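You operate a simulated robot arm through the tools that you are given. There is no shell and no other tool. Be economical: measure what you need, move in short steps, check, and stop when the job is done.

You run a simulated two-armed robot. Do the job below in one go: nothing can be reset, and whatever is moved stays where it is left.

## Task
Put the blue pad on top of the grey slab with end walls. Take the long brick with the pink cap and leave it in the dr powder. Take the lid off the grey tin that says "dots" on the dressing bench and lay it down there. Fetch the black marker and stand it on the steel table. Take the dark brown filter and leave it on the low bench. Take the rubbing block from the dressing bench and put it in the green tray. Take the cracked half brick and leave it on the steel table. Take the beige half brick from the steel table and put it on top of the blue card. Put the teal block on the steel table away on the dressing bench. Fetch the tan hollow block and set it on the table shelf. Take the cream block from the steel stand and leave it on the table shelf. Put one of the tapered bricks from the brick table on the top of the stack at the door. Turn the film knob to 3. Do these in any order. Set down upright: long brick with the pink cap, black marker, dark brown filter, cracked half brick, half brick, tapered brick.
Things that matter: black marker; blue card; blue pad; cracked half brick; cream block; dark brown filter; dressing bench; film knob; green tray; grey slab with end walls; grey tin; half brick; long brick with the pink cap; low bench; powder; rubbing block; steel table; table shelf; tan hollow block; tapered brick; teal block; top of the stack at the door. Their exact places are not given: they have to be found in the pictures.

Only the result counts: the job must be done as asked and must still hold three seconds after the hand-in. Knocking over, shifting, dropping, spilling or breaking anything else fails it. Lids that push on must go on centred and level and be pressed home; caps that screw on are set level and turned clockwise until they are tight.

## Robot
Two 7-joint arms with two-finger parallel grippers on one trunk, on a base that drives. Base frame: it is fixed to the floor where the robot stands at the start and does not move with it; the origin is under the middle of the robot, x ahead of it, y to its left, z up. Units: m, rad, N and s.
The left shoulder is at the start at [0.07, 0.187, 1.165], the right one opposite. With the tool pointing down near the work surface each hand reaches from about 0.1 to 0.38 m from the robot's upright axis, wherever it stands, measured 20 degrees to its own side. Places, roughly: black marker (4x4x10 cm) [-3.3, -0.7, 0.9]; blue card (24x17x3 cm) [-6.9, -0.5, 0.8]; blue pad (7x5x4 cm) [0.5, 0.1, 0.9]; cracked half brick (12x7x12 cm) [-4.6, -0.7, 0.9]; cream block (15x15x10 cm) [-9.5, 0.2, 0.8]; dark brown filter [-3.75, -0.5, 1]; dressing bench [-3.6, -0.6, 0.9]; film knob [-9.2, 4.9, 1.2]; green tray (44x25x6 cm) [-7.6, -0.6, 0.3]; grey slab with end walls (19x12x6 cm) [-0.3, 4.8, 1.1]; grey tin [-2.75, -0.5, 1]; half brick [-7.25, -0.5, 0.75]; low bench [-2.2, 2.2, 0.8]; powder [-1, -0.5, 0.8]; rubbing block (10x6x6 cm) [-4.3, -0.4, 0.9]; steel table [-7.3, -0.7, 0.8]; table shelf [-7.3, -0.7, 0.3]; tan hollow block (15x15x10 cm) [-9.2, 0.2, 0.8]; tapered brick [-9, 2, 0.75]; teal block (8x6x6 cm) [-7.4, -0.5, 0.8]; top of the stack at the door [-9.4, -0.5, 0.8]. Payload 3.91 kg a hand.
Tool frame (each hand has its own): the origin (TCP) lies between the finger pads and is the grasp point; the fingertips stand 0.03 m ahead of it; z points along the fingers, y is the line along which they close. The gripper opens to 0.11 m. The fingers are 0.02 m wide and 0.01 m thick; the gripper's body (0.048 by 0.112 m) begins 0.055 m behind the TCP.
Orientation is that of the tool frame in the base frame, as a unit quaternion [w, x, y, z]. With the fingers straight down and closing along the base's y, the tool's x points along the base's -x, its y along +y and its z along -z.

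## Interface
- The arms move only by the tool drive_tool. It takes "left_commands", "right_commands" or both (then of equal length, played together; a hand with none holds still); each is one flat list of numbers, 6 for each row, row after row: the shift along the tool's x, y, z in m, then the turn, a rotation vector about the tool's x, y, z in rad. In form: [tx, ty, tz, wx, wy, wz, tx, ty, tz, wx, wy, wz, ...]. A call has 1 to 8 rows; each row shifts and turns the commanded pose from where the row before left it, along the tool's axes as they then stand. "left_hand" and "right_hand" are, for a hand that has rows, the closure, from 0 (fully open) to 1 (shut), set as the call begins (left out, the last holds). A row lasts 0.2 s, in which the tool goes at most 0.05 m and 0.15 rad; a call with a longer step from one row to the next is refused whole, and so is a gripper value outside its range. A pose out of reach is approached as far as the arm can. The call stops where the force on the tool passes 40 N (or 10 N more than at its start, if that is more) or the arm is blocked; 0.2 s more then pass. Each finger travels about 0.072 m/s and halts on what it meets, pressing with about 32 N; the grip force reading is that of the motor and also rises with nothing between the fingers. The clock runs only during rows and for 0.2 s after the last one: add rows that do not move to give the fingers time. It gives the time, the measured TCP pose, the force on the tool (base axes), the opening and the grip force at its end, in the units of the frame above (readings bear some noise), with the torque about the TCP (base axes, N m) and any sound that the robot's microphone picked up.
- Cameras (640 x 400 px; columns grow to the right, rows downward): "scene" is now at [0.0809, -0.085, 1.3906]; the picture's right is [-0.88, -0.47, 0.00], its down [-0.28, 0.53, -0.80] and it looks along [0.37, -0.70, -0.60] (base axes); focal length 214 px, centre (320, 200). "left" rides on the left gripper at [0.072, -0.017, -0.103] in its tool frame; the picture's right is [0.23, 0.97, 0.00], its down [-0.76, 0.18, -0.62] and it looks along [-0.61, 0.14, 0.78] (tool axes); focal length 222 px, centre (320, 200). "right" rides on the right gripper at [0.072, 0.017, -0.103] in its tool frame; the picture's right is [-0.23, 0.97, 0.00], its down [-0.76, -0.18, -0.62] and it looks along [-0.61, -0.14, 0.78] (tool axes); focal length 222 px, centre (320, 200).
- capture(camera): a new picture of that camera. It takes no simulated time.
- slide_trunk(by): slides the trunk up (or, below 0, down) by that many m; the arms and the scene camera ride with it, the base frame stays. It gives what a move gives, with no picture.
- roll_base(legs): drives the robot by 1 to 6 legs, each [ahead, turn to the left] in m and rad, along the robot's own axes; the way and the turn of a leg run together, so that a leg with both is an arc; at most 1.5 m and 3.142 rad a leg. The arms and the cameras ride along, it lands a little off, and it stops where it bumps. It gives what a move gives.
- head_to(pan, tilt): turns the head with the scene camera to pan (to the left, within 1.501 rad either way) and tilt (down, from -0.506 to 1.204), counted from straight ahead of the robot. It gives what a move gives.
- measure_at(camera, pixels): for up to 12 pixels [column, row] of the newest picture of that camera ("zoom" is the newest enlarged one), the place [x, y, z] in the base frame of the surface seen there, good to about 0.003 m, but the place of the scene camera against the robot may be out by one fixed shift of up to 0.018 m in any direction. It takes no simulated time.
- close_up(camera, box): a new picture of the part [left, top, right, bottom] of that camera's present view, enlarged. It takes no simulated time.
- sign_off(): hands the job in; it is judged then, once.

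Go step by step. Measure first, check grasps and placings, and put right what went wrong. The budget is 378 turns and 344 pictures, counting those below and the enlarged ones. Unless the task says otherwise, let go and move clear before handing in, and close with one line.

The tools are called after "Call:" as name(argument=value, ...) on one line, values as JSON. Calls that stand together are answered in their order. drive_tool: Moves the arms, as the interface text tells. Its arguments: {"type":"object","properties":{"left_commands":{"type":"array"},"left_hand":{"type":"number"},"right_commands":{"type":"array"},"right_hand":{"type":"number"}},"required":[]} The other tools are called the same way: slide_trunk (by) slides the trunk up or down; roll_base (legs) drives the base; head_to (pan, tilt) turns the head that bears the scene camera; capture (camera) takes a picture; measure_at (camera, pixels) gives the place of the surface under pixels of a picture; close_up (camera, box) takes an enlarged picture of a part of a camera's view; sign_off () hands the job in.

At the start:

```text
time_s: 0.0
left_tcp_pos: [0.5029, -0.0817, 1.1961]
left_orientation: [0.001, -0.012, 1.0, -0.019]
left_wrist_force: [-0.4, -1.1, -0.5]
left_moment: [0.02, 0.0, -0.05]
left_opening: 0.1101
left_grip_force: 0.1
right_tcp_pos: [0.3488, -0.5379, 1.1615]
right_orientation: [0.0, 0.001, 1.0, 0.0]
right_wrist_force: [0.6, 0.3, 0.6]
right_moment: [0.0, 0.03, 0.0]
right_opening: 0.1101
right_grip_force: 0.0
trunk travel left (down, up): [-0.675, 0.265]
robot x, y, heading: [0.0001, -0.0047, 0.003]
head pan, tilt: [-1.084, 0.648]
```

scene: 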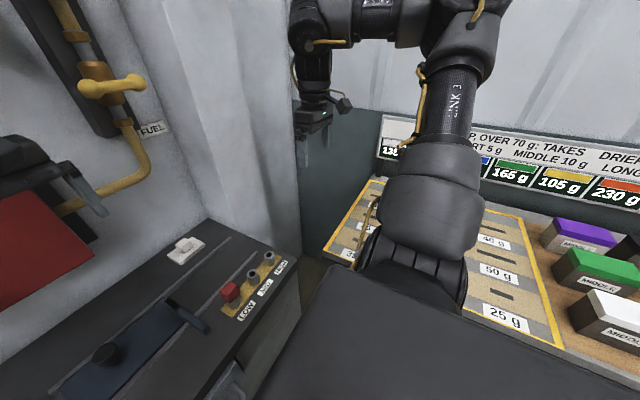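
right: 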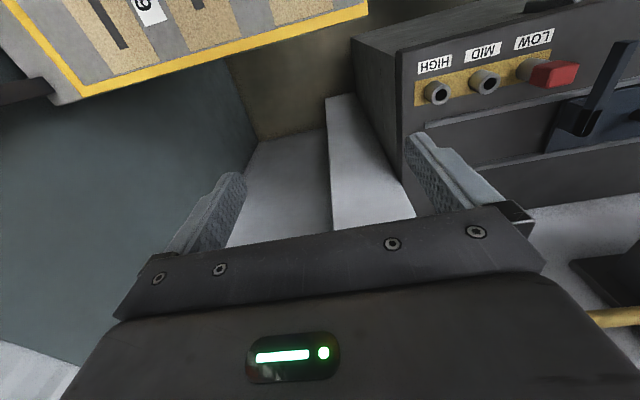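
left: 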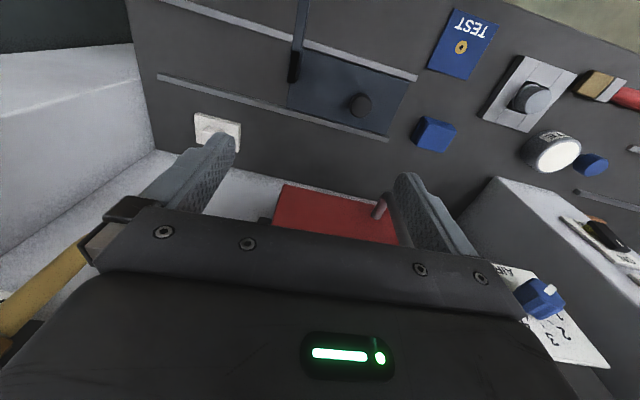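

The start pictures show the kiln wall desk ahead, with a small blue block at about (435,133) in the left view. I'll look around with the head first.

Call:
head_to(pan=0.2, tilt=0.7)

Call:
capture(camera="scene")

Call:
measure_at(camera="left", pixels=[[435, 133], [440, 125], [420, 140], [590, 163], [530, 290]])

Call:
head_to(pan=1.4, tilt=0.3)

Call:
capture(camera="scene")

Call:
head_to(pan=-1.45, tilt=0.3)

Call:
capture(camera="scene")

```text
time_s: 1.5
left_tcp_pos: [0.5045, -0.079, 1.1964]
left_orientation: [0.002, -0.015, 1.0, -0.022]
left_wrist_force: [0.3, 0.2, 0.6]
left_moment: [0.01, -0.01, 0.02]
left_opening: 0.1099
left_grip_force: 0.1
right_tcp_pos: [0.3478, -0.5385, 1.1613]
right_orientation: [0.0, 0.0, 1.0, 0.0]
right_wrist_force: [-1.3, 0.0, -1.0]
right_moment: [0.0, 0.02, -0.02]
right_opening: 0.1099
right_grip_force: 0.1
trunk travel left (down, up): [-0.675, 0.265]
robot x, y, heading: [-0.0006, 0.0042, 0.002]
head pan, tilt: [0.201, 0.7]
```

```text
340 pictures are left
```

scene: 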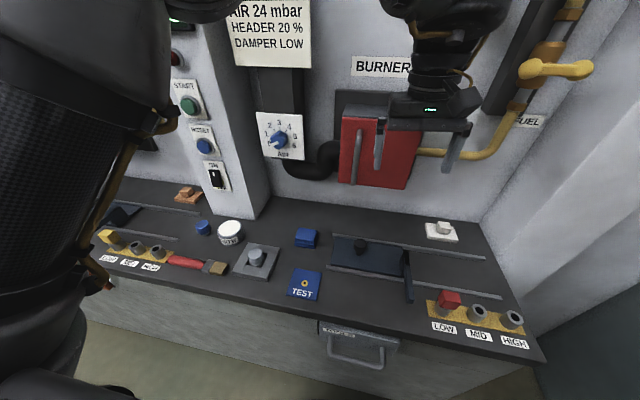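

```text
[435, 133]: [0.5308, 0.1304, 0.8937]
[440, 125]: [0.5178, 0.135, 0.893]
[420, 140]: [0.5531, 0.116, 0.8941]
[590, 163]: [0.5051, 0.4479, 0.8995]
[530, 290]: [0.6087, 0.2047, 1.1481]
```

```text
time_s: 2.9
left_tcp_pos: [0.5052, -0.0793, 1.198]
left_orientation: [0.001, -0.015, 1.0, -0.022]
left_wrist_force: [0.7, 0.4, 0.0]
left_moment: [0.02, 0.05, 0.0]
left_opening: 0.1097
left_grip_force: 0.0
right_tcp_pos: [0.3483, -0.5384, 1.1622]
right_orientation: [0.0, 0.0, 1.0, 0.0]
right_wrist_force: [-0.4, -0.2, 0.3]
right_moment: [-0.01, 0.02, 0.01]
right_opening: 0.1101
right_grip_force: 0.0
trunk travel left (down, up): [-0.675, 0.265]
robot x, y, heading: [0.0016, 0.0005, -0.001]
head pan, tilt: [1.4, 0.3]
```

```text
339 pictures are left
```

scene: 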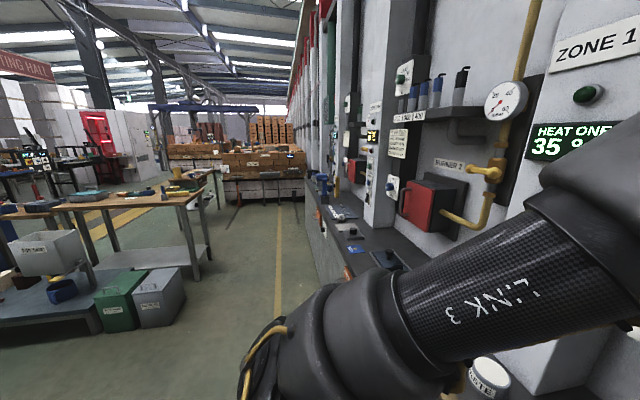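

```text
time_s: 5.4
left_tcp_pos: [0.5048, -0.0789, 1.1963]
left_orientation: [0.001, -0.014, 1.0, -0.022]
left_wrist_force: [-0.7, -0.5, 0.5]
left_moment: [0.0, -0.01, -0.02]
left_opening: 0.1101
left_grip_force: 0.2
right_tcp_pos: [0.3484, -0.5374, 1.1619]
right_orientation: [0.0, 0.0, 1.0, 0.0]
right_wrist_force: [0.3, 0.0, -1.0]
right_moment: [0.01, 0.02, 0.03]
right_opening: 0.11
right_grip_force: 0.0
trunk travel left (down, up): [-0.675, 0.265]
robot x, y, heading: [-0.0001, -0.0017, -0.001]
head pan, tilt: [-1.45, 0.3]
```

```text
338 pictures are left
```

scene: 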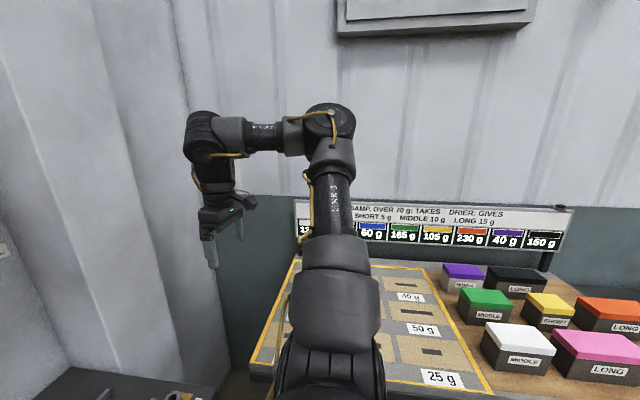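

The blue pad is at about (0.53,0.13,0.893), and the pink long brick is at scene (610,350). I'll check the pad's shape up close.

Call:
close_up(camera="left", box=[380, 90, 500, 165])

Call:
measure_at(camera="zoom", pixels=[[215, 145], [400, 195], [365, 250], [170, 220], [300, 300], [120, 350]])

```text
5.33 times, centred on (440, 128) of left
```

zoom: 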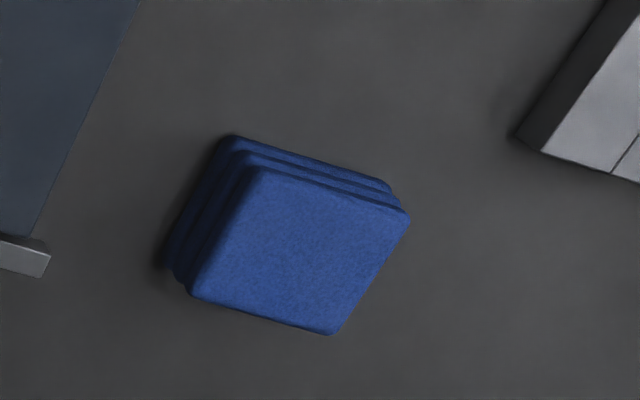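

```text
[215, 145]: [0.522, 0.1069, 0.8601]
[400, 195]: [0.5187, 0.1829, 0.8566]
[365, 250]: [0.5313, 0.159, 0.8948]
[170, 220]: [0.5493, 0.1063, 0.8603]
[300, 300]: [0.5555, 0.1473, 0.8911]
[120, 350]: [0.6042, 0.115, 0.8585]
```

Measuring the top face corners of the pad.

Call:
measure_at(camera="zoom", pixels=[[264, 180], [396, 216], [330, 324], [200, 288]])

Call:
slide_trunk(by=-0.2)

```text
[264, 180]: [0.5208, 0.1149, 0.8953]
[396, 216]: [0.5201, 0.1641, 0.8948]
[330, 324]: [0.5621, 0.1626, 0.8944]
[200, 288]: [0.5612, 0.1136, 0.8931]
```

```text
time_s: 7.5
left_tcp_pos: [0.5042, -0.0799, 0.9975]
left_orientation: [0.001, -0.014, 1.0, -0.022]
left_wrist_force: [0.0, 0.7, 0.4]
left_moment: [0.0, 0.0, 0.0]
left_opening: 0.1102
left_grip_force: 0.1
right_tcp_pos: [0.3473, -0.5378, 0.962]
right_orientation: [0.001, 0.0, 1.0, 0.0]
right_wrist_force: [0.3, 0.0, -0.7]
right_moment: [0.03, -0.01, 0.01]
right_opening: 0.1102
right_grip_force: 0.1
trunk travel left (down, up): [-0.475, 0.465]
robot x, y, heading: [-0.0006, 0.0039, 0.0]
head pan, tilt: [-1.45, 0.3]
```

The pad is centred at (0.541,0.139) and lined up with the axes. I'll move the left hand above it and level the tool.

Call:
drive_tool(left_commands=[0, 0, 0, -0.044, 0, 0.028, -0.01, 0.045, 0, 0, 0, 0, -0.01, 0.045, 0, 0, 0, 0, -0.01, 0.045, 0, 0, 0, 0, -0.007, 0.045, 0, 0, 0, 0, 0, 0.039, 0, 0, 0, 0, 0, 0, 0.03, 0, 0, 0], left_hand=0)

Call:
capture(camera="left")

```text
time_s: 8.4
left_tcp_pos: [0.521, 0.0013, 0.994]
left_orientation: [-0.001, 0.017, 1.0, 0.001]
left_wrist_force: [0.1, 0.8, 0.1]
left_moment: [0.01, -0.02, -0.01]
left_opening: 0.11
left_grip_force: 0.0
right_tcp_pos: [0.3469, -0.5387, 0.9625]
right_orientation: [0.001, 0.001, 1.0, -0.001]
right_wrist_force: [-0.1, -0.2, 0.0]
right_moment: [0.01, 0.01, -0.04]
right_opening: 0.1101
right_grip_force: 0.0
trunk travel left (down, up): [-0.475, 0.465]
robot x, y, heading: [0.0018, -0.0005, -0.003]
head pan, tilt: [-1.45, 0.3]
stopped in row 4 (left hand): the force on the tool passed its limit (the readings are from after the stop); the commanded pose is now the measured one
```

```text
336 pictures are left
```

left: 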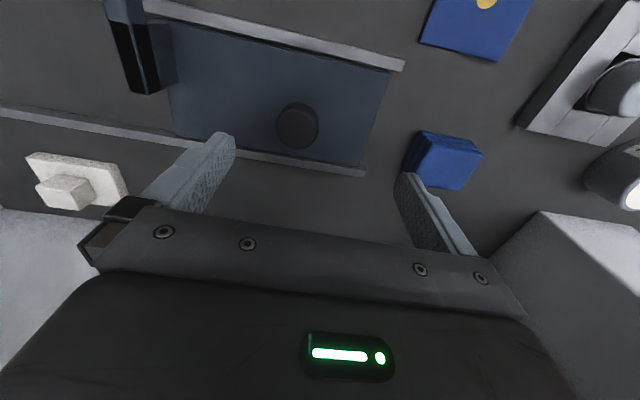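

The move stopped in row 4 on contact. I'll look with the scene camera to see what was hit.

Call:
head_to(pan=0.1, tilt=0.5)

Call:
capture(camera="scene")

```text
time_s: 10.0
left_tcp_pos: [0.5218, 0.0022, 0.9935]
left_orientation: [-0.001, 0.016, 1.0, 0.001]
left_wrist_force: [-0.3, -1.1, 0.6]
left_moment: [0.06, -0.04, -0.01]
left_opening: 0.1101
left_grip_force: 0.0
right_tcp_pos: [0.347, -0.5387, 0.9617]
right_orientation: [0.0, -0.001, 1.0, 0.001]
right_wrist_force: [0.5, 0.7, 0.3]
right_moment: [0.02, 0.05, 0.0]
right_opening: 0.11
right_grip_force: 0.1
trunk travel left (down, up): [-0.475, 0.465]
robot x, y, heading: [-0.0011, -0.0005, -0.002]
head pan, tilt: [0.099, 0.499]
```

```text
335 pictures are left
```

scene: 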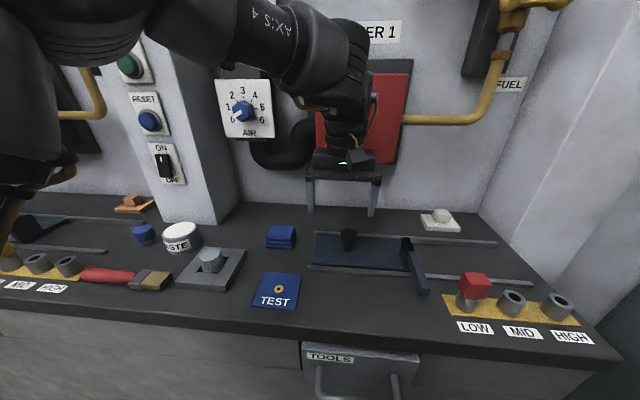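

The wrist is right in front of the red burner box, so it probably touched its handle. I'll measure the fixtures.

Call:
measure_at(camera="scene", pixels=[[325, 125], [395, 80], [385, 110], [245, 110], [290, 155], [278, 237], [210, 190], [240, 85], [298, 155]])

Call:
drive_tool(left_commands=[0.04, 0, 0, 0, 0, -0.034])

Call:
close_up(camera="scene", box=[210, 60, 430, 300])

```text
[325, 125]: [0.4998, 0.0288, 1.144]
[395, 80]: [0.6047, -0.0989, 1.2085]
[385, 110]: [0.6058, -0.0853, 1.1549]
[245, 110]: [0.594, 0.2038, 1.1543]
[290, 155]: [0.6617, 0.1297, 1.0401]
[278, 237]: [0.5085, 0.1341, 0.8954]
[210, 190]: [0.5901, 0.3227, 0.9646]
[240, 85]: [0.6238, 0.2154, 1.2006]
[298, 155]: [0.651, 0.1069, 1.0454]
```

```text
time_s: 10.4
left_tcp_pos: [0.4794, 0.0028, 0.996]
left_orientation: [0.0, -0.001, 1.0, 0.001]
left_wrist_force: [-0.6, -0.2, 0.0]
left_moment: [-0.03, -0.03, 0.02]
left_opening: 0.1101
left_grip_force: 0.0
right_tcp_pos: [0.3441, -0.5382, 0.9638]
right_orientation: [0.001, 0.0, 1.0, -0.001]
right_wrist_force: [0.2, -0.2, 0.7]
right_moment: [-0.02, -0.04, 0.0]
right_opening: 0.11
right_grip_force: 0.1
trunk travel left (down, up): [-0.475, 0.465]
robot x, y, heading: [-0.0028, -0.0027, 0.002]
head pan, tilt: [0.099, 0.499]
```

```text
1.67 times, centred on (320, 180) of scene
```

zoom: 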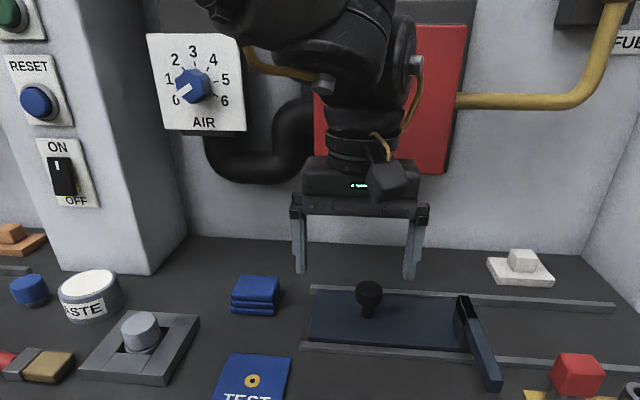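

The red box front is at x≈0.605. I'll tilt the hand so the wrist stays back, then come in along the fingers.

Call:
drive_tool(left_commands=[0, 0.045, 0, 0, -0.134, 0, 0, 0.045, 0, 0, -0.134, 0, 0, 0.046, 0, 0, -0.132, 0, -0.0115, 0, 0, 0, 0, 0, 0, 0, 0.03, 0, 0, 0, 0, 0, 0.03, 0, 0, 0], left_hand=0)

Call:
capture(camera="left")

```text
time_s: 11.8
left_tcp_pos: [0.5169, 0.1406, 0.9447]
left_orientation: [0.197, 0.0, 0.98, 0.001]
left_wrist_force: [0.4, -0.4, 0.0]
left_moment: [-0.02, 0.0, 0.0]
left_opening: 0.1102
left_grip_force: 0.1
right_tcp_pos: [0.3482, -0.5382, 0.9619]
right_orientation: [0.001, 0.0, 1.0, 0.0]
right_wrist_force: [0.1, -0.4, -0.4]
right_moment: [-0.02, 0.03, -0.01]
right_opening: 0.1098
right_grip_force: 0.1
trunk travel left (down, up): [-0.475, 0.465]
robot x, y, heading: [-0.0008, 0.0017, -0.003]
head pan, tilt: [0.099, 0.499]
```

```text
333 pictures are left
```

left: 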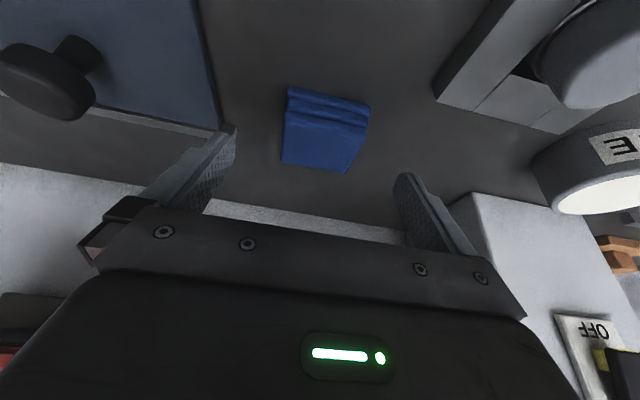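

The pad sits at (325,130) between the fingers. I'll measure it from here to check where the TCP is.

Call:
measure_at(camera="left", pixels=[[325, 145], [290, 118], [362, 130], [286, 158], [350, 168], [325, 118]])

```text
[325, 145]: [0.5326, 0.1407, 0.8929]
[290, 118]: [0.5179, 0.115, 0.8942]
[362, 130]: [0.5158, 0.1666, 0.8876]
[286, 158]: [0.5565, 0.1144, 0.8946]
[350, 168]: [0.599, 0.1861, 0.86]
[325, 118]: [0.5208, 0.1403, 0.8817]
```

It matches. I'll descend 0.055 along the fingers and close.

Call:
drive_tool(left_commands=[0.0037, -0.001, 0.03, 0, 0, 0, 0, 0, 0.024, 0, 0, 0])

Call:
drive_tool(left_commands=[0, 0, 0, 0, 0, 0, 0, 0, 0, 0, 0, 0, 0, 0, 0, 0, 0, 0, 0, 0, 0, 0, 0, 0], left_hand=1)

Call:
drive_tool(left_commands=[0.02, 0, -0.046, 0, 0, 0, 0.02, 0, -0.046, 0, 0, 0, 0.02, 0, -0.046, 0, 0.132, 0])

Call:
capture(camera="left")

```text
time_s: 12.4
left_tcp_pos: [0.534, 0.1383, 0.8934]
left_orientation: [0.197, 0.0, 0.98, 0.002]
left_wrist_force: [0.0, 0.0, 0.3]
left_moment: [0.03, -0.01, 0.01]
left_opening: 0.1099
left_grip_force: 0.0
right_tcp_pos: [0.3478, -0.5388, 0.9611]
right_orientation: [0.0, 0.0, 1.0, -0.001]
right_wrist_force: [0.8, -0.8, -0.2]
right_moment: [0.0, 0.01, -0.03]
right_opening: 0.11
right_grip_force: 0.1
trunk travel left (down, up): [-0.475, 0.465]
robot x, y, heading: [-0.0027, 0.0014, -0.001]
head pan, tilt: [0.099, 0.499]
```

```text
time_s: 13.4
left_tcp_pos: [0.533, 0.1385, 0.8935]
left_orientation: [0.198, 0.0, 0.98, 0.0]
left_wrist_force: [-0.2, -0.5, -0.5]
left_moment: [0.01, 0.0, -0.02]
left_opening: 0.064
left_grip_force: 31.9
right_tcp_pos: [0.3485, -0.5378, 0.9618]
right_orientation: [0.001, 0.0, 1.0, 0.0]
right_wrist_force: [0.1, -0.6, -0.1]
right_moment: [0.0, 0.0, 0.01]
right_opening: 0.11
right_grip_force: 0.0
trunk travel left (down, up): [-0.475, 0.465]
robot x, y, heading: [0.0011, 0.0004, 0.001]
head pan, tilt: [0.099, 0.499]
```

```text
refused: row 1 steps farther than a row can; nothing moved
```

```text
332 pictures are left
```

left: 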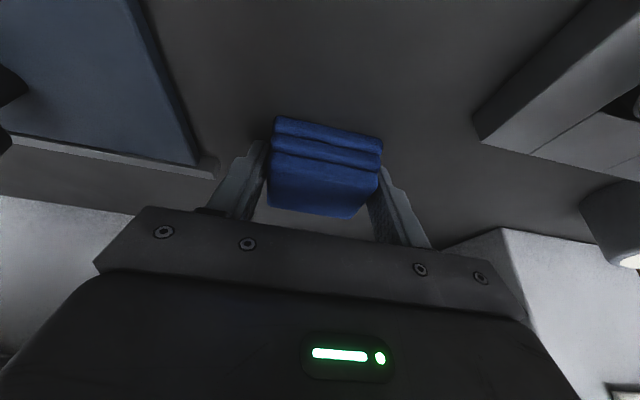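

The pad is gripped at 0.064. I'll lift it and pull it back toward the robot.

Call:
drive_tool(left_commands=[-0.018, 0, -0.0424, 0, 0, 0, -0.018, 0, -0.0424, 0, 0, 0, 0.0414, 0, -0.0175, 0, 0, 0, 0.0414, 0, -0.0175, 0, 0, 0, 0.0414, 0, -0.0175, 0, 0.13, 0, 0, 0.03, -0.01, 0, 0.13, 0, 0, 0.03, 0, 0, 0.14, 0, 0.03, 0.03, -0.02, 0, 0, 0])

Call:
head_to(pan=-1.5, tilt=0.9)

Call:
capture(camera="scene")

```text
time_s: 15.2
left_tcp_pos: [0.3816, 0.1998, 0.9808]
left_orientation: [-0.003, -0.002, 1.0, -0.001]
left_wrist_force: [0.2, 0.6, -0.1]
left_moment: [-0.02, 0.02, -0.02]
left_opening: 0.0
left_grip_force: 31.8
left hand out of reach, approached as far as the arm can: row 7, 8
right_tcp_pos: [0.3498, -0.5354, 0.9629]
right_orientation: [0.0, 0.001, 1.0, -0.002]
right_wrist_force: [0.9, 0.7, 0.5]
right_moment: [-0.04, 0.04, 0.0]
right_opening: 0.1099
right_grip_force: 0.0
trunk travel left (down, up): [-0.475, 0.465]
robot x, y, heading: [0.0043, -0.0018, -0.001]
head pan, tilt: [0.099, 0.499]
```

```text
time_s: 16.9
left_tcp_pos: [0.3807, 0.1972, 0.9831]
left_orientation: [-0.001, -0.002, 1.0, 0.001]
left_wrist_force: [0.1, 0.0, -0.1]
left_moment: [-0.01, -0.02, 0.0]
left_opening: 0.0
left_grip_force: 32.3
right_tcp_pos: [0.3478, -0.5374, 0.9622]
right_orientation: [-0.001, -0.001, 1.0, 0.001]
right_wrist_force: [0.4, 1.0, 0.2]
right_moment: [-0.02, -0.02, 0.01]
right_opening: 0.1102
right_grip_force: 0.1
trunk travel left (down, up): [-0.475, 0.465]
robot x, y, heading: [0.0014, 0.0, -0.003]
head pan, tilt: [-1.499, 0.901]
```

```text
331 pictures are left
```

scene: 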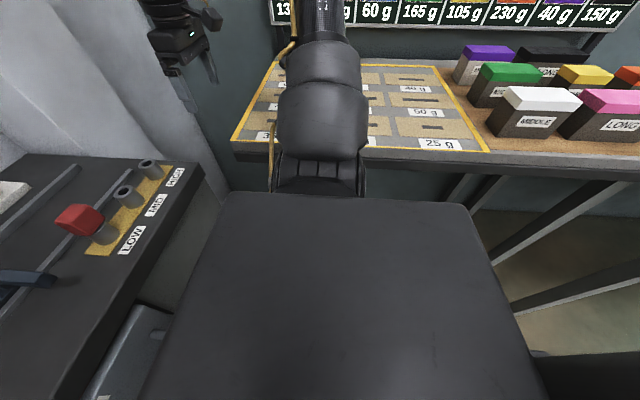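

The opening is 0.0, so the pad slipped out. I'll find it.

Call:
head_to(pan=0.1, tilt=0.8)

Call:
capture(camera="scene")

Call:
capture(camera="left")

```text
time_s: 18.6
left_tcp_pos: [0.3808, 0.1981, 0.9824]
left_orientation: [0.0, -0.002, 1.0, 0.001]
left_wrist_force: [0.0, 0.5, 0.3]
left_moment: [-0.02, 0.06, 0.05]
left_opening: 0.0
left_grip_force: 32.0
right_tcp_pos: [0.3475, -0.5377, 0.9622]
right_orientation: [0.001, 0.0, 1.0, 0.001]
right_wrist_force: [0.3, 0.0, -0.2]
right_moment: [0.0, -0.01, 0.0]
right_opening: 0.1097
right_grip_force: 0.1
trunk travel left (down, up): [-0.475, 0.465]
robot x, y, heading: [0.0011, 0.0034, -0.003]
head pan, tilt: [0.099, 0.799]
```

```text
330 pictures are left
```

scene: 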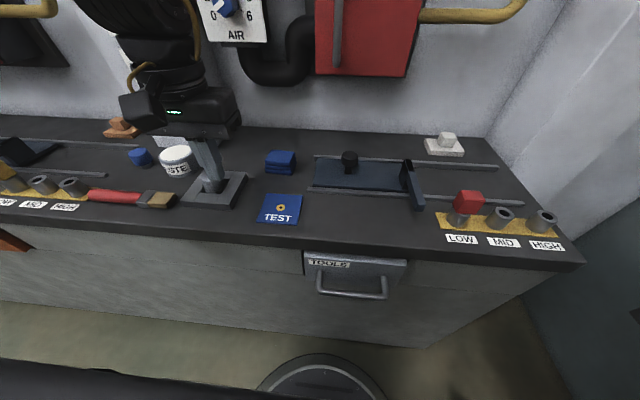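

```text
329 pictures are left
```

left: 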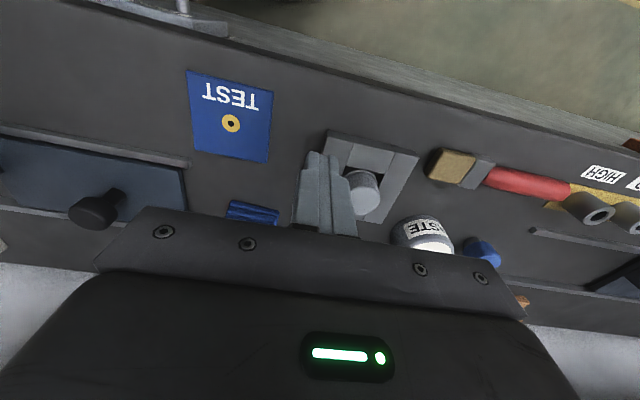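

The pad is still on the desk at about its old spot. I'll measure it and take a closer look.

Call:
close_up(camera="scene", box=[240, 130, 340, 195])

Call:
measure_at(camera="left", pixels=[[235, 205], [255, 210], [275, 213], [240, 160]])

Call:
measure_at(camera="zoom", pixels=[[180, 160], [340, 160], [340, 200], [250, 190], [180, 240], [250, 285]])

```text
6.15 times, centred on (290, 162) of scene
```

zoom: 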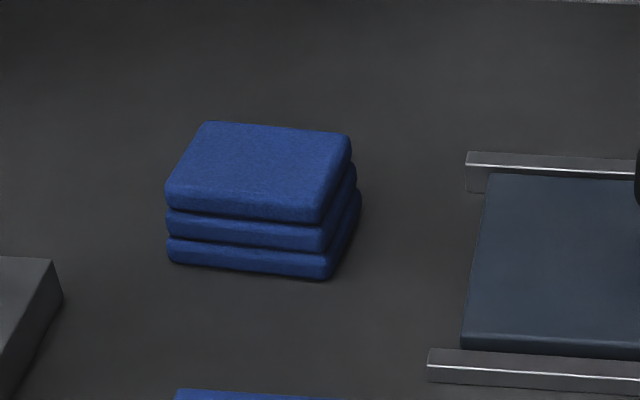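

```text
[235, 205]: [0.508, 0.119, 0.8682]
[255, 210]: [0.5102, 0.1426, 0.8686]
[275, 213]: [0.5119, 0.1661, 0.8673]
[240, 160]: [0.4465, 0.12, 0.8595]
```

```text
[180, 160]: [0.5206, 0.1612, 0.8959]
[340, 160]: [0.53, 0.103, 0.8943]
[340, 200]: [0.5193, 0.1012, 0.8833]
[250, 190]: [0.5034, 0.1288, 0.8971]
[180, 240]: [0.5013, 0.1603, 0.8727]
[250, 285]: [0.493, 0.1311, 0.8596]
```

It hasn't moved. I'll go again with less tilt (0.25) and a deeper grip.

Call:
drive_tool(left_commands=[0, -0.0295, 0, 0, -0.125, 0, 0, -0.0295, 0, 0, -0.125, 0, -0.042, 0, 0.0107, 0, 0, 0, -0.042, 0, 0.0107, 0, 0, 0, -0.042, 0, 0.0107, 0, 0, 0, -0.0007, 0, 0.0325, 0, 0, 0, -0.0007, 0, 0.0325, 0, 0, 0], left_hand=0)

Call:
capture(camera="left")

Call:
measure_at(camera="left", pixels=[[320, 140], [320, 150], [300, 130], [345, 130]])

```text
time_s: 20.2
left_tcp_pos: [0.527, 0.1322, 0.9189]
left_orientation: [0.124, 0.0, 0.992, 0.002]
left_wrist_force: [-0.1, -0.7, 0.3]
left_moment: [0.01, 0.03, 0.01]
left_opening: 0.1101
left_grip_force: 0.0
left hand out of reach, approached as far as the arm can: row 5
right_tcp_pos: [0.348, -0.5399, 0.9607]
right_orientation: [0.0, -0.001, 1.0, 0.0]
right_wrist_force: [-0.3, -0.2, 0.3]
right_moment: [0.02, -0.02, 0.01]
right_opening: 0.1099
right_grip_force: 0.1
trunk travel left (down, up): [-0.475, 0.465]
robot x, y, heading: [-0.0039, 0.0006, -0.0]
head pan, tilt: [0.099, 0.799]
```

```text
327 pictures are left
```

left: 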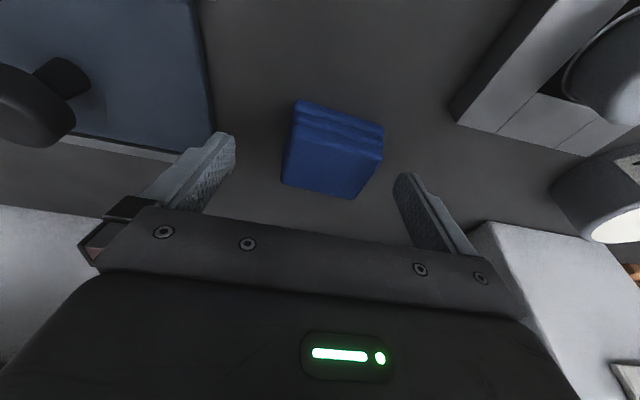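

```text
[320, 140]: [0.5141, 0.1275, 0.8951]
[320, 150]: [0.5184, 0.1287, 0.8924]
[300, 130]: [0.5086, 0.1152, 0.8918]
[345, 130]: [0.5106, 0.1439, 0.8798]
```

I'll correct y by +0.006, descend, grip, and then lift slowly.

Call:
drive_tool(left_commands=[-0.002, 0.006, 0.0162, 0, 0, 0, 0, 0, 0.0165, 0, 0, 0])

Call:
drive_tool(left_commands=[0, 0, 0, 0, 0, 0, 0, 0, 0, 0, 0, 0, 0, 0, 0, 0, 0, 0, 0, 0, 0, 0, 0, 0, 0, 0, 0, 0, 0, 0], left_hand=1)

Call:
drive_tool(left_commands=[-0.002, 0, -0.009, 0, 0, 0, -0.002, 0, -0.009, 0, 0, 0])

Call:
capture(camera="left")

```text
time_s: 20.8
left_tcp_pos: [0.5341, 0.1389, 0.8912]
left_orientation: [0.129, -0.003, 0.992, 0.0]
left_wrist_force: [-0.7, 6.1, 28.9]
left_moment: [-0.15, 0.08, -0.75]
left_opening: 0.1098
left_grip_force: 0.0
right_tcp_pos: [0.3462, -0.5377, 0.9639]
right_orientation: [0.002, 0.0, 1.0, 0.0]
right_wrist_force: [1.1, 0.4, -0.2]
right_moment: [0.02, -0.02, 0.03]
right_opening: 0.1102
right_grip_force: 0.0
trunk travel left (down, up): [-0.475, 0.465]
robot x, y, heading: [0.0022, -0.0025, 0.002]
head pan, tilt: [0.099, 0.799]
```

```text
time_s: 21.3
left_tcp_pos: [0.5328, 0.1358, 0.8925]
left_orientation: [0.129, -0.002, 0.992, -0.001]
left_wrist_force: [-7.2, -1.5, 18.5]
left_moment: [0.6, 0.3, 0.41]
left_opening: 0.0656
left_grip_force: 32.2
right_tcp_pos: [0.3453, -0.5386, 0.9624]
right_orientation: [0.001, 0.0, 1.0, 0.0]
right_wrist_force: [0.2, 0.5, 0.1]
right_moment: [0.03, 0.03, 0.0]
right_opening: 0.1101
right_grip_force: 0.1
trunk travel left (down, up): [-0.475, 0.465]
robot x, y, heading: [-0.0012, -0.0016, -0.004]
head pan, tilt: [0.099, 0.799]
stopped in row 2 (left hand): the force on the tool passed its limit (the readings are from after the stop); the commanded pose is now the measured one
```

```text
time_s: 21.9
left_tcp_pos: [0.5342, 0.1361, 0.9072]
left_orientation: [0.128, -0.003, 0.992, 0.0]
left_wrist_force: [-0.7, 0.0, -1.4]
left_moment: [-0.04, 0.0, 0.02]
left_opening: 0.0655
left_grip_force: 31.9
right_tcp_pos: [0.3472, -0.5381, 0.9623]
right_orientation: [0.0, 0.001, 1.0, 0.0]
right_wrist_force: [0.0, 0.5, -0.1]
right_moment: [-0.03, -0.01, 0.02]
right_opening: 0.1101
right_grip_force: 0.1
trunk travel left (down, up): [-0.475, 0.465]
robot x, y, heading: [-0.0044, 0.0018, 0.002]
head pan, tilt: [0.099, 0.799]
```

```text
326 pictures are left
```

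left: 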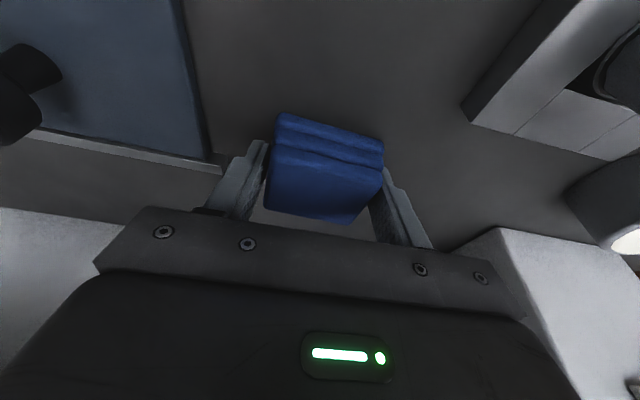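

The pad is held at 0.0655 opening. I'll keep lifting gently and bring it back.

Call:
drive_tool(left_commands=[-0.004, 0, -0.018, 0, 0, 0, -0.005, 0, -0.019, 0, 0, 0, -0.005, 0, -0.019, 0, 0, 0])

Call:
drive_tool(left_commands=[0.024, 0, -0.006, 0, 0, 0, 0.024, 0, -0.006, 0, 0, 0, 0.024, 0, -0.006, 0, 0, 0, 0.024, 0, -0.006, 0, 0, 0, 0.024, 0, -0.006, 0, 0, 0, 0.024, 0, -0.006, 0, 0, 0])

Call:
capture(camera="left")

```text
time_s: 22.7
left_tcp_pos: [0.5248, 0.1275, 0.9628]
left_orientation: [0.128, -0.003, 0.992, -0.001]
left_wrist_force: [0.3, 0.5, -0.8]
left_moment: [-0.03, 0.01, -0.02]
left_opening: 0.0653
left_grip_force: 32.0
left hand out of reach, approached as far as the arm can: row 1, 2, 3
right_tcp_pos: [0.3477, -0.5381, 0.9622]
right_orientation: [0.001, 0.0, 1.0, -0.001]
right_wrist_force: [-0.8, 0.2, 0.6]
right_moment: [0.03, -0.02, 0.02]
right_opening: 0.11
right_grip_force: 0.1
trunk travel left (down, up): [-0.475, 0.465]
robot x, y, heading: [-0.0005, 0.0001, -0.001]
head pan, tilt: [0.099, 0.799]
```

```text
time_s: 24.1
left_tcp_pos: [0.3766, 0.1293, 0.9602]
left_orientation: [0.127, -0.002, 0.992, 0.0]
left_wrist_force: [0.3, 0.3, -1.1]
left_moment: [-0.04, 0.0, 0.02]
left_opening: 0.0651
left_grip_force: 32.3
right_tcp_pos: [0.3476, -0.5378, 0.9624]
right_orientation: [0.0, 0.0, 1.0, -0.001]
right_wrist_force: [-0.6, 0.1, 0.9]
right_moment: [-0.02, 0.01, -0.01]
right_opening: 0.1101
right_grip_force: 0.1
trunk travel left (down, up): [-0.475, 0.465]
robot x, y, heading: [-0.0018, 0.0, 0.003]
head pan, tilt: [0.099, 0.799]
```

```text
325 pictures are left
```

left: 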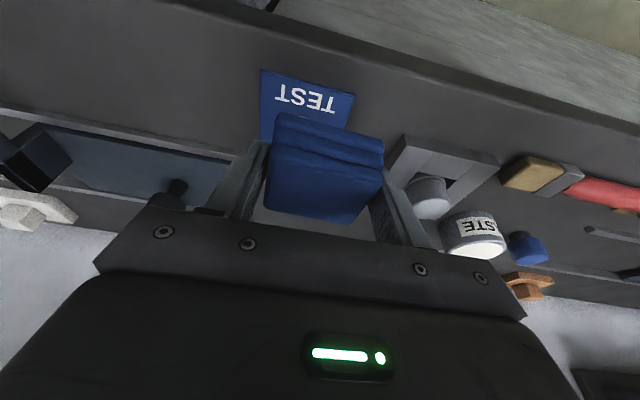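

The pad is secure. Now I'll level the left hand and look right to measure the pink brick and the powder.

Call:
drive_tool(left_commands=[0.02, 0, -0.02, 0, 0.125, 0, 0.02, 0, -0.02, 0, 0.125, 0, 0, 0, -0.03, 0, 0, 0])

Call:
head_to(pan=-1.5, tilt=0.6)

Call:
capture(camera="scene")

Call:
close_up(camera="scene", box=[240, 80, 640, 330])

```text
time_s: 24.9
left_tcp_pos: [0.332, 0.1263, 1.022]
left_orientation: [0.001, -0.002, 1.0, 0.0]
left_wrist_force: [0.2, -0.8, 0.7]
left_moment: [0.01, -0.04, -0.03]
left_opening: 0.0652
left_grip_force: 32.2
right_tcp_pos: [0.3467, -0.5388, 0.9626]
right_orientation: [0.001, 0.001, 1.0, 0.0]
right_wrist_force: [0.1, 0.0, 0.6]
right_moment: [0.0, -0.03, 0.0]
right_opening: 0.11
right_grip_force: 0.0
trunk travel left (down, up): [-0.475, 0.465]
robot x, y, heading: [0.0019, -0.0006, -0.003]
head pan, tilt: [0.099, 0.799]
```

```text
time_s: 26.6
left_tcp_pos: [0.3321, 0.1264, 1.0223]
left_orientation: [0.002, -0.001, 1.0, -0.001]
left_wrist_force: [-0.3, 0.1, -0.5]
left_moment: [-0.02, -0.03, -0.02]
left_opening: 0.065
left_grip_force: 31.9
right_tcp_pos: [0.3473, -0.5384, 0.9629]
right_orientation: [0.0, 0.002, 1.0, 0.0]
right_wrist_force: [-0.2, -0.5, -0.3]
right_moment: [0.01, 0.01, -0.01]
right_opening: 0.1101
right_grip_force: 0.1
trunk travel left (down, up): [-0.475, 0.465]
robot x, y, heading: [-0.0005, -0.0016, -0.003]
head pan, tilt: [-1.499, 0.6]
```

```text
324 pictures are left
```

scene: 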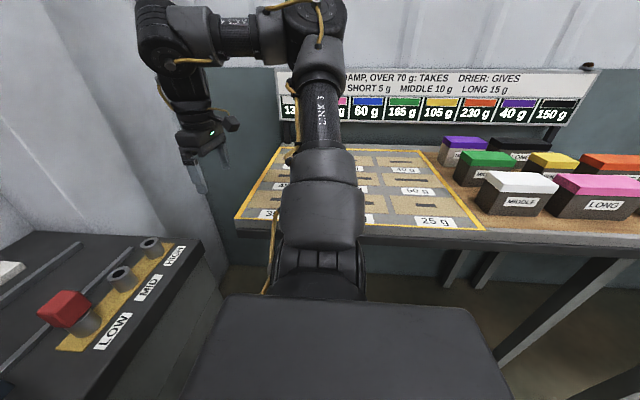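

```text
1.60 times, centred on (440, 205) of scene
```

zoom: 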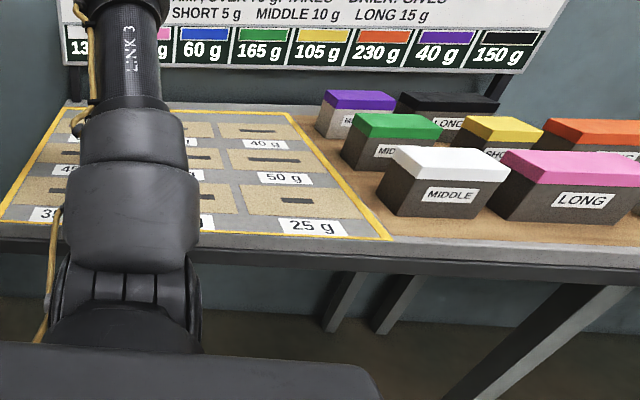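

I'll tuck the right hand in front of the robot, then back off to see the powder and the bricks.

Call:
drive_tool(right_commands=[0, 0, -0.05, 0, 0, 0, 0, 0.045, 0, 0, 0, 0, 0, 0.045, 0, 0, 0, 0, 0, 0.045, 0, 0, 0, 0, 0, 0.045, 0, 0, 0, 0, 0, 0.045, 0, 0, 0, 0, 0, 0.045, 0, 0, 0, 0, 0, 0.045, 0, 0, 0, 0], right_hand=0)

Call:
roll_base(legs=[[-0.8, 0]])

Call:
head_to(pan=-1.3, tilt=0.5)

Call:
capture(camera="scene")

```text
time_s: 28.4
left_tcp_pos: [0.3318, 0.126, 1.022]
left_orientation: [0.002, -0.003, 1.0, -0.001]
left_wrist_force: [-1.7, -0.1, 0.3]
left_moment: [0.0, 0.02, -0.01]
left_opening: 0.0646
left_grip_force: 32.2
right_tcp_pos: [0.346, -0.2681, 1.0116]
right_orientation: [0.001, 0.0, 1.0, 0.001]
right_wrist_force: [0.7, 0.2, 0.3]
right_moment: [-0.04, -0.03, -0.01]
right_opening: 0.1102
right_grip_force: 0.0
right hand out of reach, approached as far as the arm can: row 8
trunk travel left (down, up): [-0.475, 0.465]
robot x, y, heading: [-0.0024, -0.0011, 0.002]
head pan, tilt: [-1.499, 0.6]
```

```text
time_s: 32.7
left_tcp_pos: [-0.4727, 0.1272, 1.0237]
left_orientation: [0.001, 0.003, 1.0, -0.001]
left_wrist_force: [1.8, 0.5, -0.2]
left_moment: [0.02, -0.02, 0.0]
left_opening: 0.0647
left_grip_force: 32.2
right_tcp_pos: [-0.4601, -0.2661, 1.0114]
right_orientation: [0.0, 0.005, 1.0, -0.001]
right_wrist_force: [0.4, -0.1, 0.5]
right_moment: [0.0, -0.01, 0.02]
right_opening: 0.1099
right_grip_force: 0.0
trunk travel left (down, up): [-0.475, 0.465]
robot x, y, heading: [-0.8058, 0.0047, -0.014]
head pan, tilt: [-1.499, 0.6]
```

```text
time_s: 33.4
left_tcp_pos: [-0.4743, 0.1284, 1.0228]
left_orientation: [0.001, 0.002, 1.0, -0.001]
left_wrist_force: [-0.2, -0.1, -1.1]
left_moment: [0.0, -0.02, -0.01]
left_opening: 0.0644
left_grip_force: 31.3
right_tcp_pos: [-0.4611, -0.2655, 1.0103]
right_orientation: [0.001, 0.006, 1.0, 0.0]
right_wrist_force: [-0.7, -0.4, -0.7]
right_moment: [-0.01, 0.01, -0.02]
right_opening: 0.1102
right_grip_force: 0.1
trunk travel left (down, up): [-0.475, 0.465]
robot x, y, heading: [-0.8059, 0.0082, -0.015]
head pan, tilt: [-1.3, 0.499]
```

```text
322 pictures are left
```

scene: 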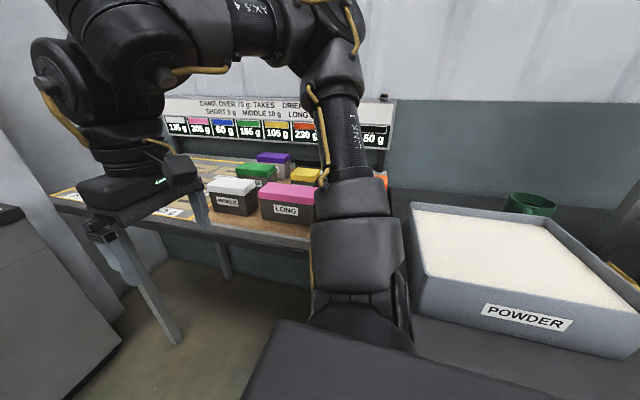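

The powder tray is at (520,250) and the pink "LONG" brick at (290,200). I'll measure both.

Call:
measure_at(camera="scene", pixels=[[265, 196], [305, 198], [285, 186], [285, 212], [480, 240], [520, 260], [450, 290], [415, 215], [530, 325], [600, 265]])

Call:
close_up(camera="scene", box=[200, 140, 340, 240])

```text
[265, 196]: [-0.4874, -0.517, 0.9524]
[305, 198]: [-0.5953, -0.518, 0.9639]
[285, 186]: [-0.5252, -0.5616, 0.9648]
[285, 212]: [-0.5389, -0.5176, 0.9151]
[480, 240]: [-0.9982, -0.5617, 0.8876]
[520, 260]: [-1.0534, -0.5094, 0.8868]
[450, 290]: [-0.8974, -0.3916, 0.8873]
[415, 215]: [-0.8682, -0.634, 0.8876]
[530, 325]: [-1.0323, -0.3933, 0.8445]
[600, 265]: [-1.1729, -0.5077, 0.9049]
```

```text
4.00 times, centred on (270, 190) of scene
```

zoom: 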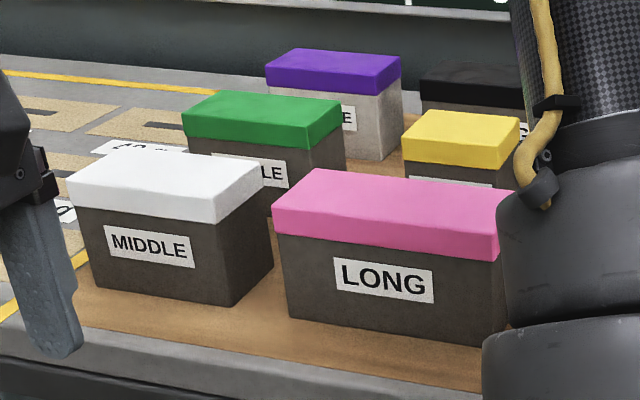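

I'll measure the pink top corners and its neighbours.

Call:
measure_at(camera="zoom", pixels=[[318, 174], [500, 192], [490, 222], [280, 200], [480, 345], [295, 300], [410, 165], [480, 150], [410, 140], [300, 190], [460, 183], [470, 380]])

Call:
roll_base(legs=[[-0.08, 0.012]])

Call:
drive_tool(right_commands=[0, -0.04, 0, 0, 0, 0, 0, -0.04, -0.03, 0, 0, 0, 0, -0.04, -0.03, 0, 0, 0, 0, -0.04, -0.03, 0, 0, 0, 0, -0.04, -0.03, 0, 0, 0])

Call:
capture(camera="right")

```text
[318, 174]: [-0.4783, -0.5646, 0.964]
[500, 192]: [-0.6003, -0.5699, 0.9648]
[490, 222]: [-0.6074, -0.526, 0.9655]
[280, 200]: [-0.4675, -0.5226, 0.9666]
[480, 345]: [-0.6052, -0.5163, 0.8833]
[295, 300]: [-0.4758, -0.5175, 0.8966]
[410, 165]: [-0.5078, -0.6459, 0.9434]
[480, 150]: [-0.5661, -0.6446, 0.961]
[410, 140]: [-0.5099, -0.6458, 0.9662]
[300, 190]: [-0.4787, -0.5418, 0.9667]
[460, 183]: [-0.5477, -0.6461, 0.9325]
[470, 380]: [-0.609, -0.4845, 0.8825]
```

```text
time_s: 34.5
left_tcp_pos: [-0.5545, 0.1319, 1.0221]
left_orientation: [0.003, -0.002, 1.0, -0.001]
left_wrist_force: [-0.5, 0.2, -0.1]
left_moment: [0.07, -0.04, -0.03]
left_opening: 0.0646
left_grip_force: 31.6
right_tcp_pos: [-0.5379, -0.2615, 1.0108]
right_orientation: [0.001, 0.0, 1.0, 0.0]
right_wrist_force: [0.2, 0.8, 1.3]
right_moment: [-0.02, -0.01, 0.01]
right_opening: 0.1099
right_grip_force: 0.0
trunk travel left (down, up): [-0.475, 0.465]
robot x, y, heading: [-0.8849, 0.0025, -0.003]
head pan, tilt: [-1.3, 0.499]
```

```text
time_s: 35.7
left_tcp_pos: [-0.5533, 0.1311, 1.0221]
left_orientation: [0.001, -0.002, 1.0, -0.001]
left_wrist_force: [0.4, -0.4, 0.0]
left_moment: [0.0, -0.01, 0.01]
left_opening: 0.0644
left_grip_force: 32.1
right_tcp_pos: [-0.5453, -0.4573, 1.0692]
right_orientation: [0.001, -0.001, 1.0, 0.001]
right_wrist_force: [-0.7, -0.9, -0.5]
right_moment: [-0.01, -0.01, 0.01]
right_opening: 0.11
right_grip_force: 0.1
right hand out of reach, approached as far as the arm can: row 4, 5
trunk travel left (down, up): [-0.475, 0.465]
robot x, y, heading: [-0.8855, 0.0027, 0.004]
head pan, tilt: [-1.3, 0.499]
```

```text
320 pictures are left
```

right: 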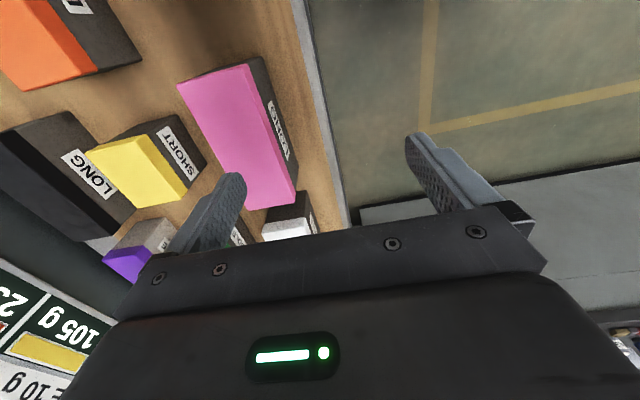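

The pink top's corners are visible in the right view. I'll measure them there and raise the trunk for more reach.

Call:
measure_at(camera="right", pixels=[[186, 90], [246, 70], [290, 188], [248, 203], [238, 140], [150, 165], [95, 180]])

Call:
slide_trunk(by=0.15)

```text
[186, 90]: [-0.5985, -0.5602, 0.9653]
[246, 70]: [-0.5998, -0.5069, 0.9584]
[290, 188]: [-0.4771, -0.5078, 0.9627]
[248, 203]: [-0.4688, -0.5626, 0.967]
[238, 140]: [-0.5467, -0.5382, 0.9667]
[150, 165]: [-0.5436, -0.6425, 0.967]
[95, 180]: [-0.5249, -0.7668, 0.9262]
```

```text
time_s: 37.4
left_tcp_pos: [-0.5521, 0.1317, 1.1717]
left_orientation: [0.002, -0.003, 1.0, -0.001]
left_wrist_force: [-0.2, 0.7, -0.9]
left_moment: [0.0, -0.01, 0.0]
left_opening: 0.0645
left_grip_force: 31.9
right_tcp_pos: [-0.5444, -0.4567, 1.2178]
right_orientation: [0.0, 0.0, 1.0, 0.0]
right_wrist_force: [-1.2, -0.9, -0.2]
right_moment: [0.0, -0.02, 0.02]
right_opening: 0.1101
right_grip_force: 0.1
trunk travel left (down, up): [-0.625, 0.315]
robot x, y, heading: [-0.8834, 0.0025, -0.005]
head pan, tilt: [-1.3, 0.499]
```

Pink is centred at about (-0.536,-0.536) with its top at 0.966. I'll move over it and go down.

Call:
drive_tool(right_commands=[-0.008, -0.04, 0, 0, 0, 0, 0, -0.039, 0, 0, 0, 0, 0, 0, 0.045, 0, 0, 0, 0, 0, 0.045, 0, 0, 0, 0, 0, 0.045, 0, 0, 0, 0, 0, 0.045, 0, 0, 0, 0, 0, 0, 0, 0, 0])

Call:
capture(camera="right")

```text
time_s: 39.0
left_tcp_pos: [-0.5539, 0.1331, 1.1724]
left_orientation: [0.002, -0.002, 1.0, 0.0]
left_wrist_force: [-0.7, 0.5, -0.7]
left_moment: [0.0, 0.01, -0.01]
left_opening: 0.0642
left_grip_force: 31.8
right_tcp_pos: [-0.5404, -0.534, 1.0292]
right_orientation: [0.001, 0.0, 1.0, 0.0]
right_wrist_force: [-0.6, -0.1, 0.5]
right_moment: [-0.02, -0.02, -0.02]
right_opening: 0.11
right_grip_force: 0.0
right hand out of reach, approached as far as the arm can: row 1, 2
trunk travel left (down, up): [-0.625, 0.315]
robot x, y, heading: [-0.885, 0.0033, 0.006]
head pan, tilt: [-1.3, 0.499]
```

```text
319 pictures are left
```

right: 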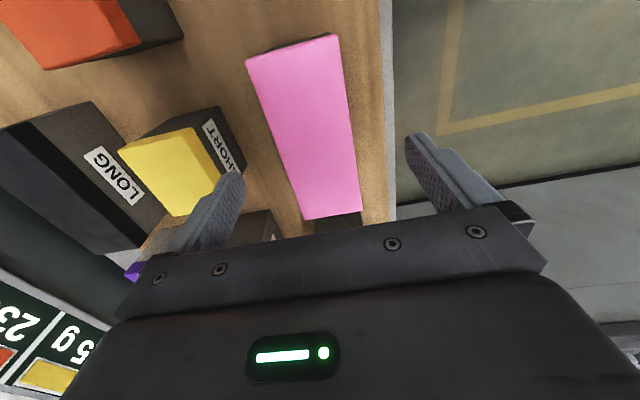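

The left finger's descent path must clear the yellow brick, so I'll measure pink and yellow again.

Call:
measure_at(camera="right", pixels=[[305, 135], [265, 120], [345, 110], [300, 205], [350, 200], [210, 165], [260, 65]])

```text
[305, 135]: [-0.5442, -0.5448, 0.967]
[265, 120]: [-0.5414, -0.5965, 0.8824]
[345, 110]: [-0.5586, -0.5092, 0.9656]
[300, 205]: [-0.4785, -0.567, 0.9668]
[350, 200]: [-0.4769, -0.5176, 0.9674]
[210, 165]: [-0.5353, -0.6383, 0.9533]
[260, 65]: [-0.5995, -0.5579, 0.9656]
```

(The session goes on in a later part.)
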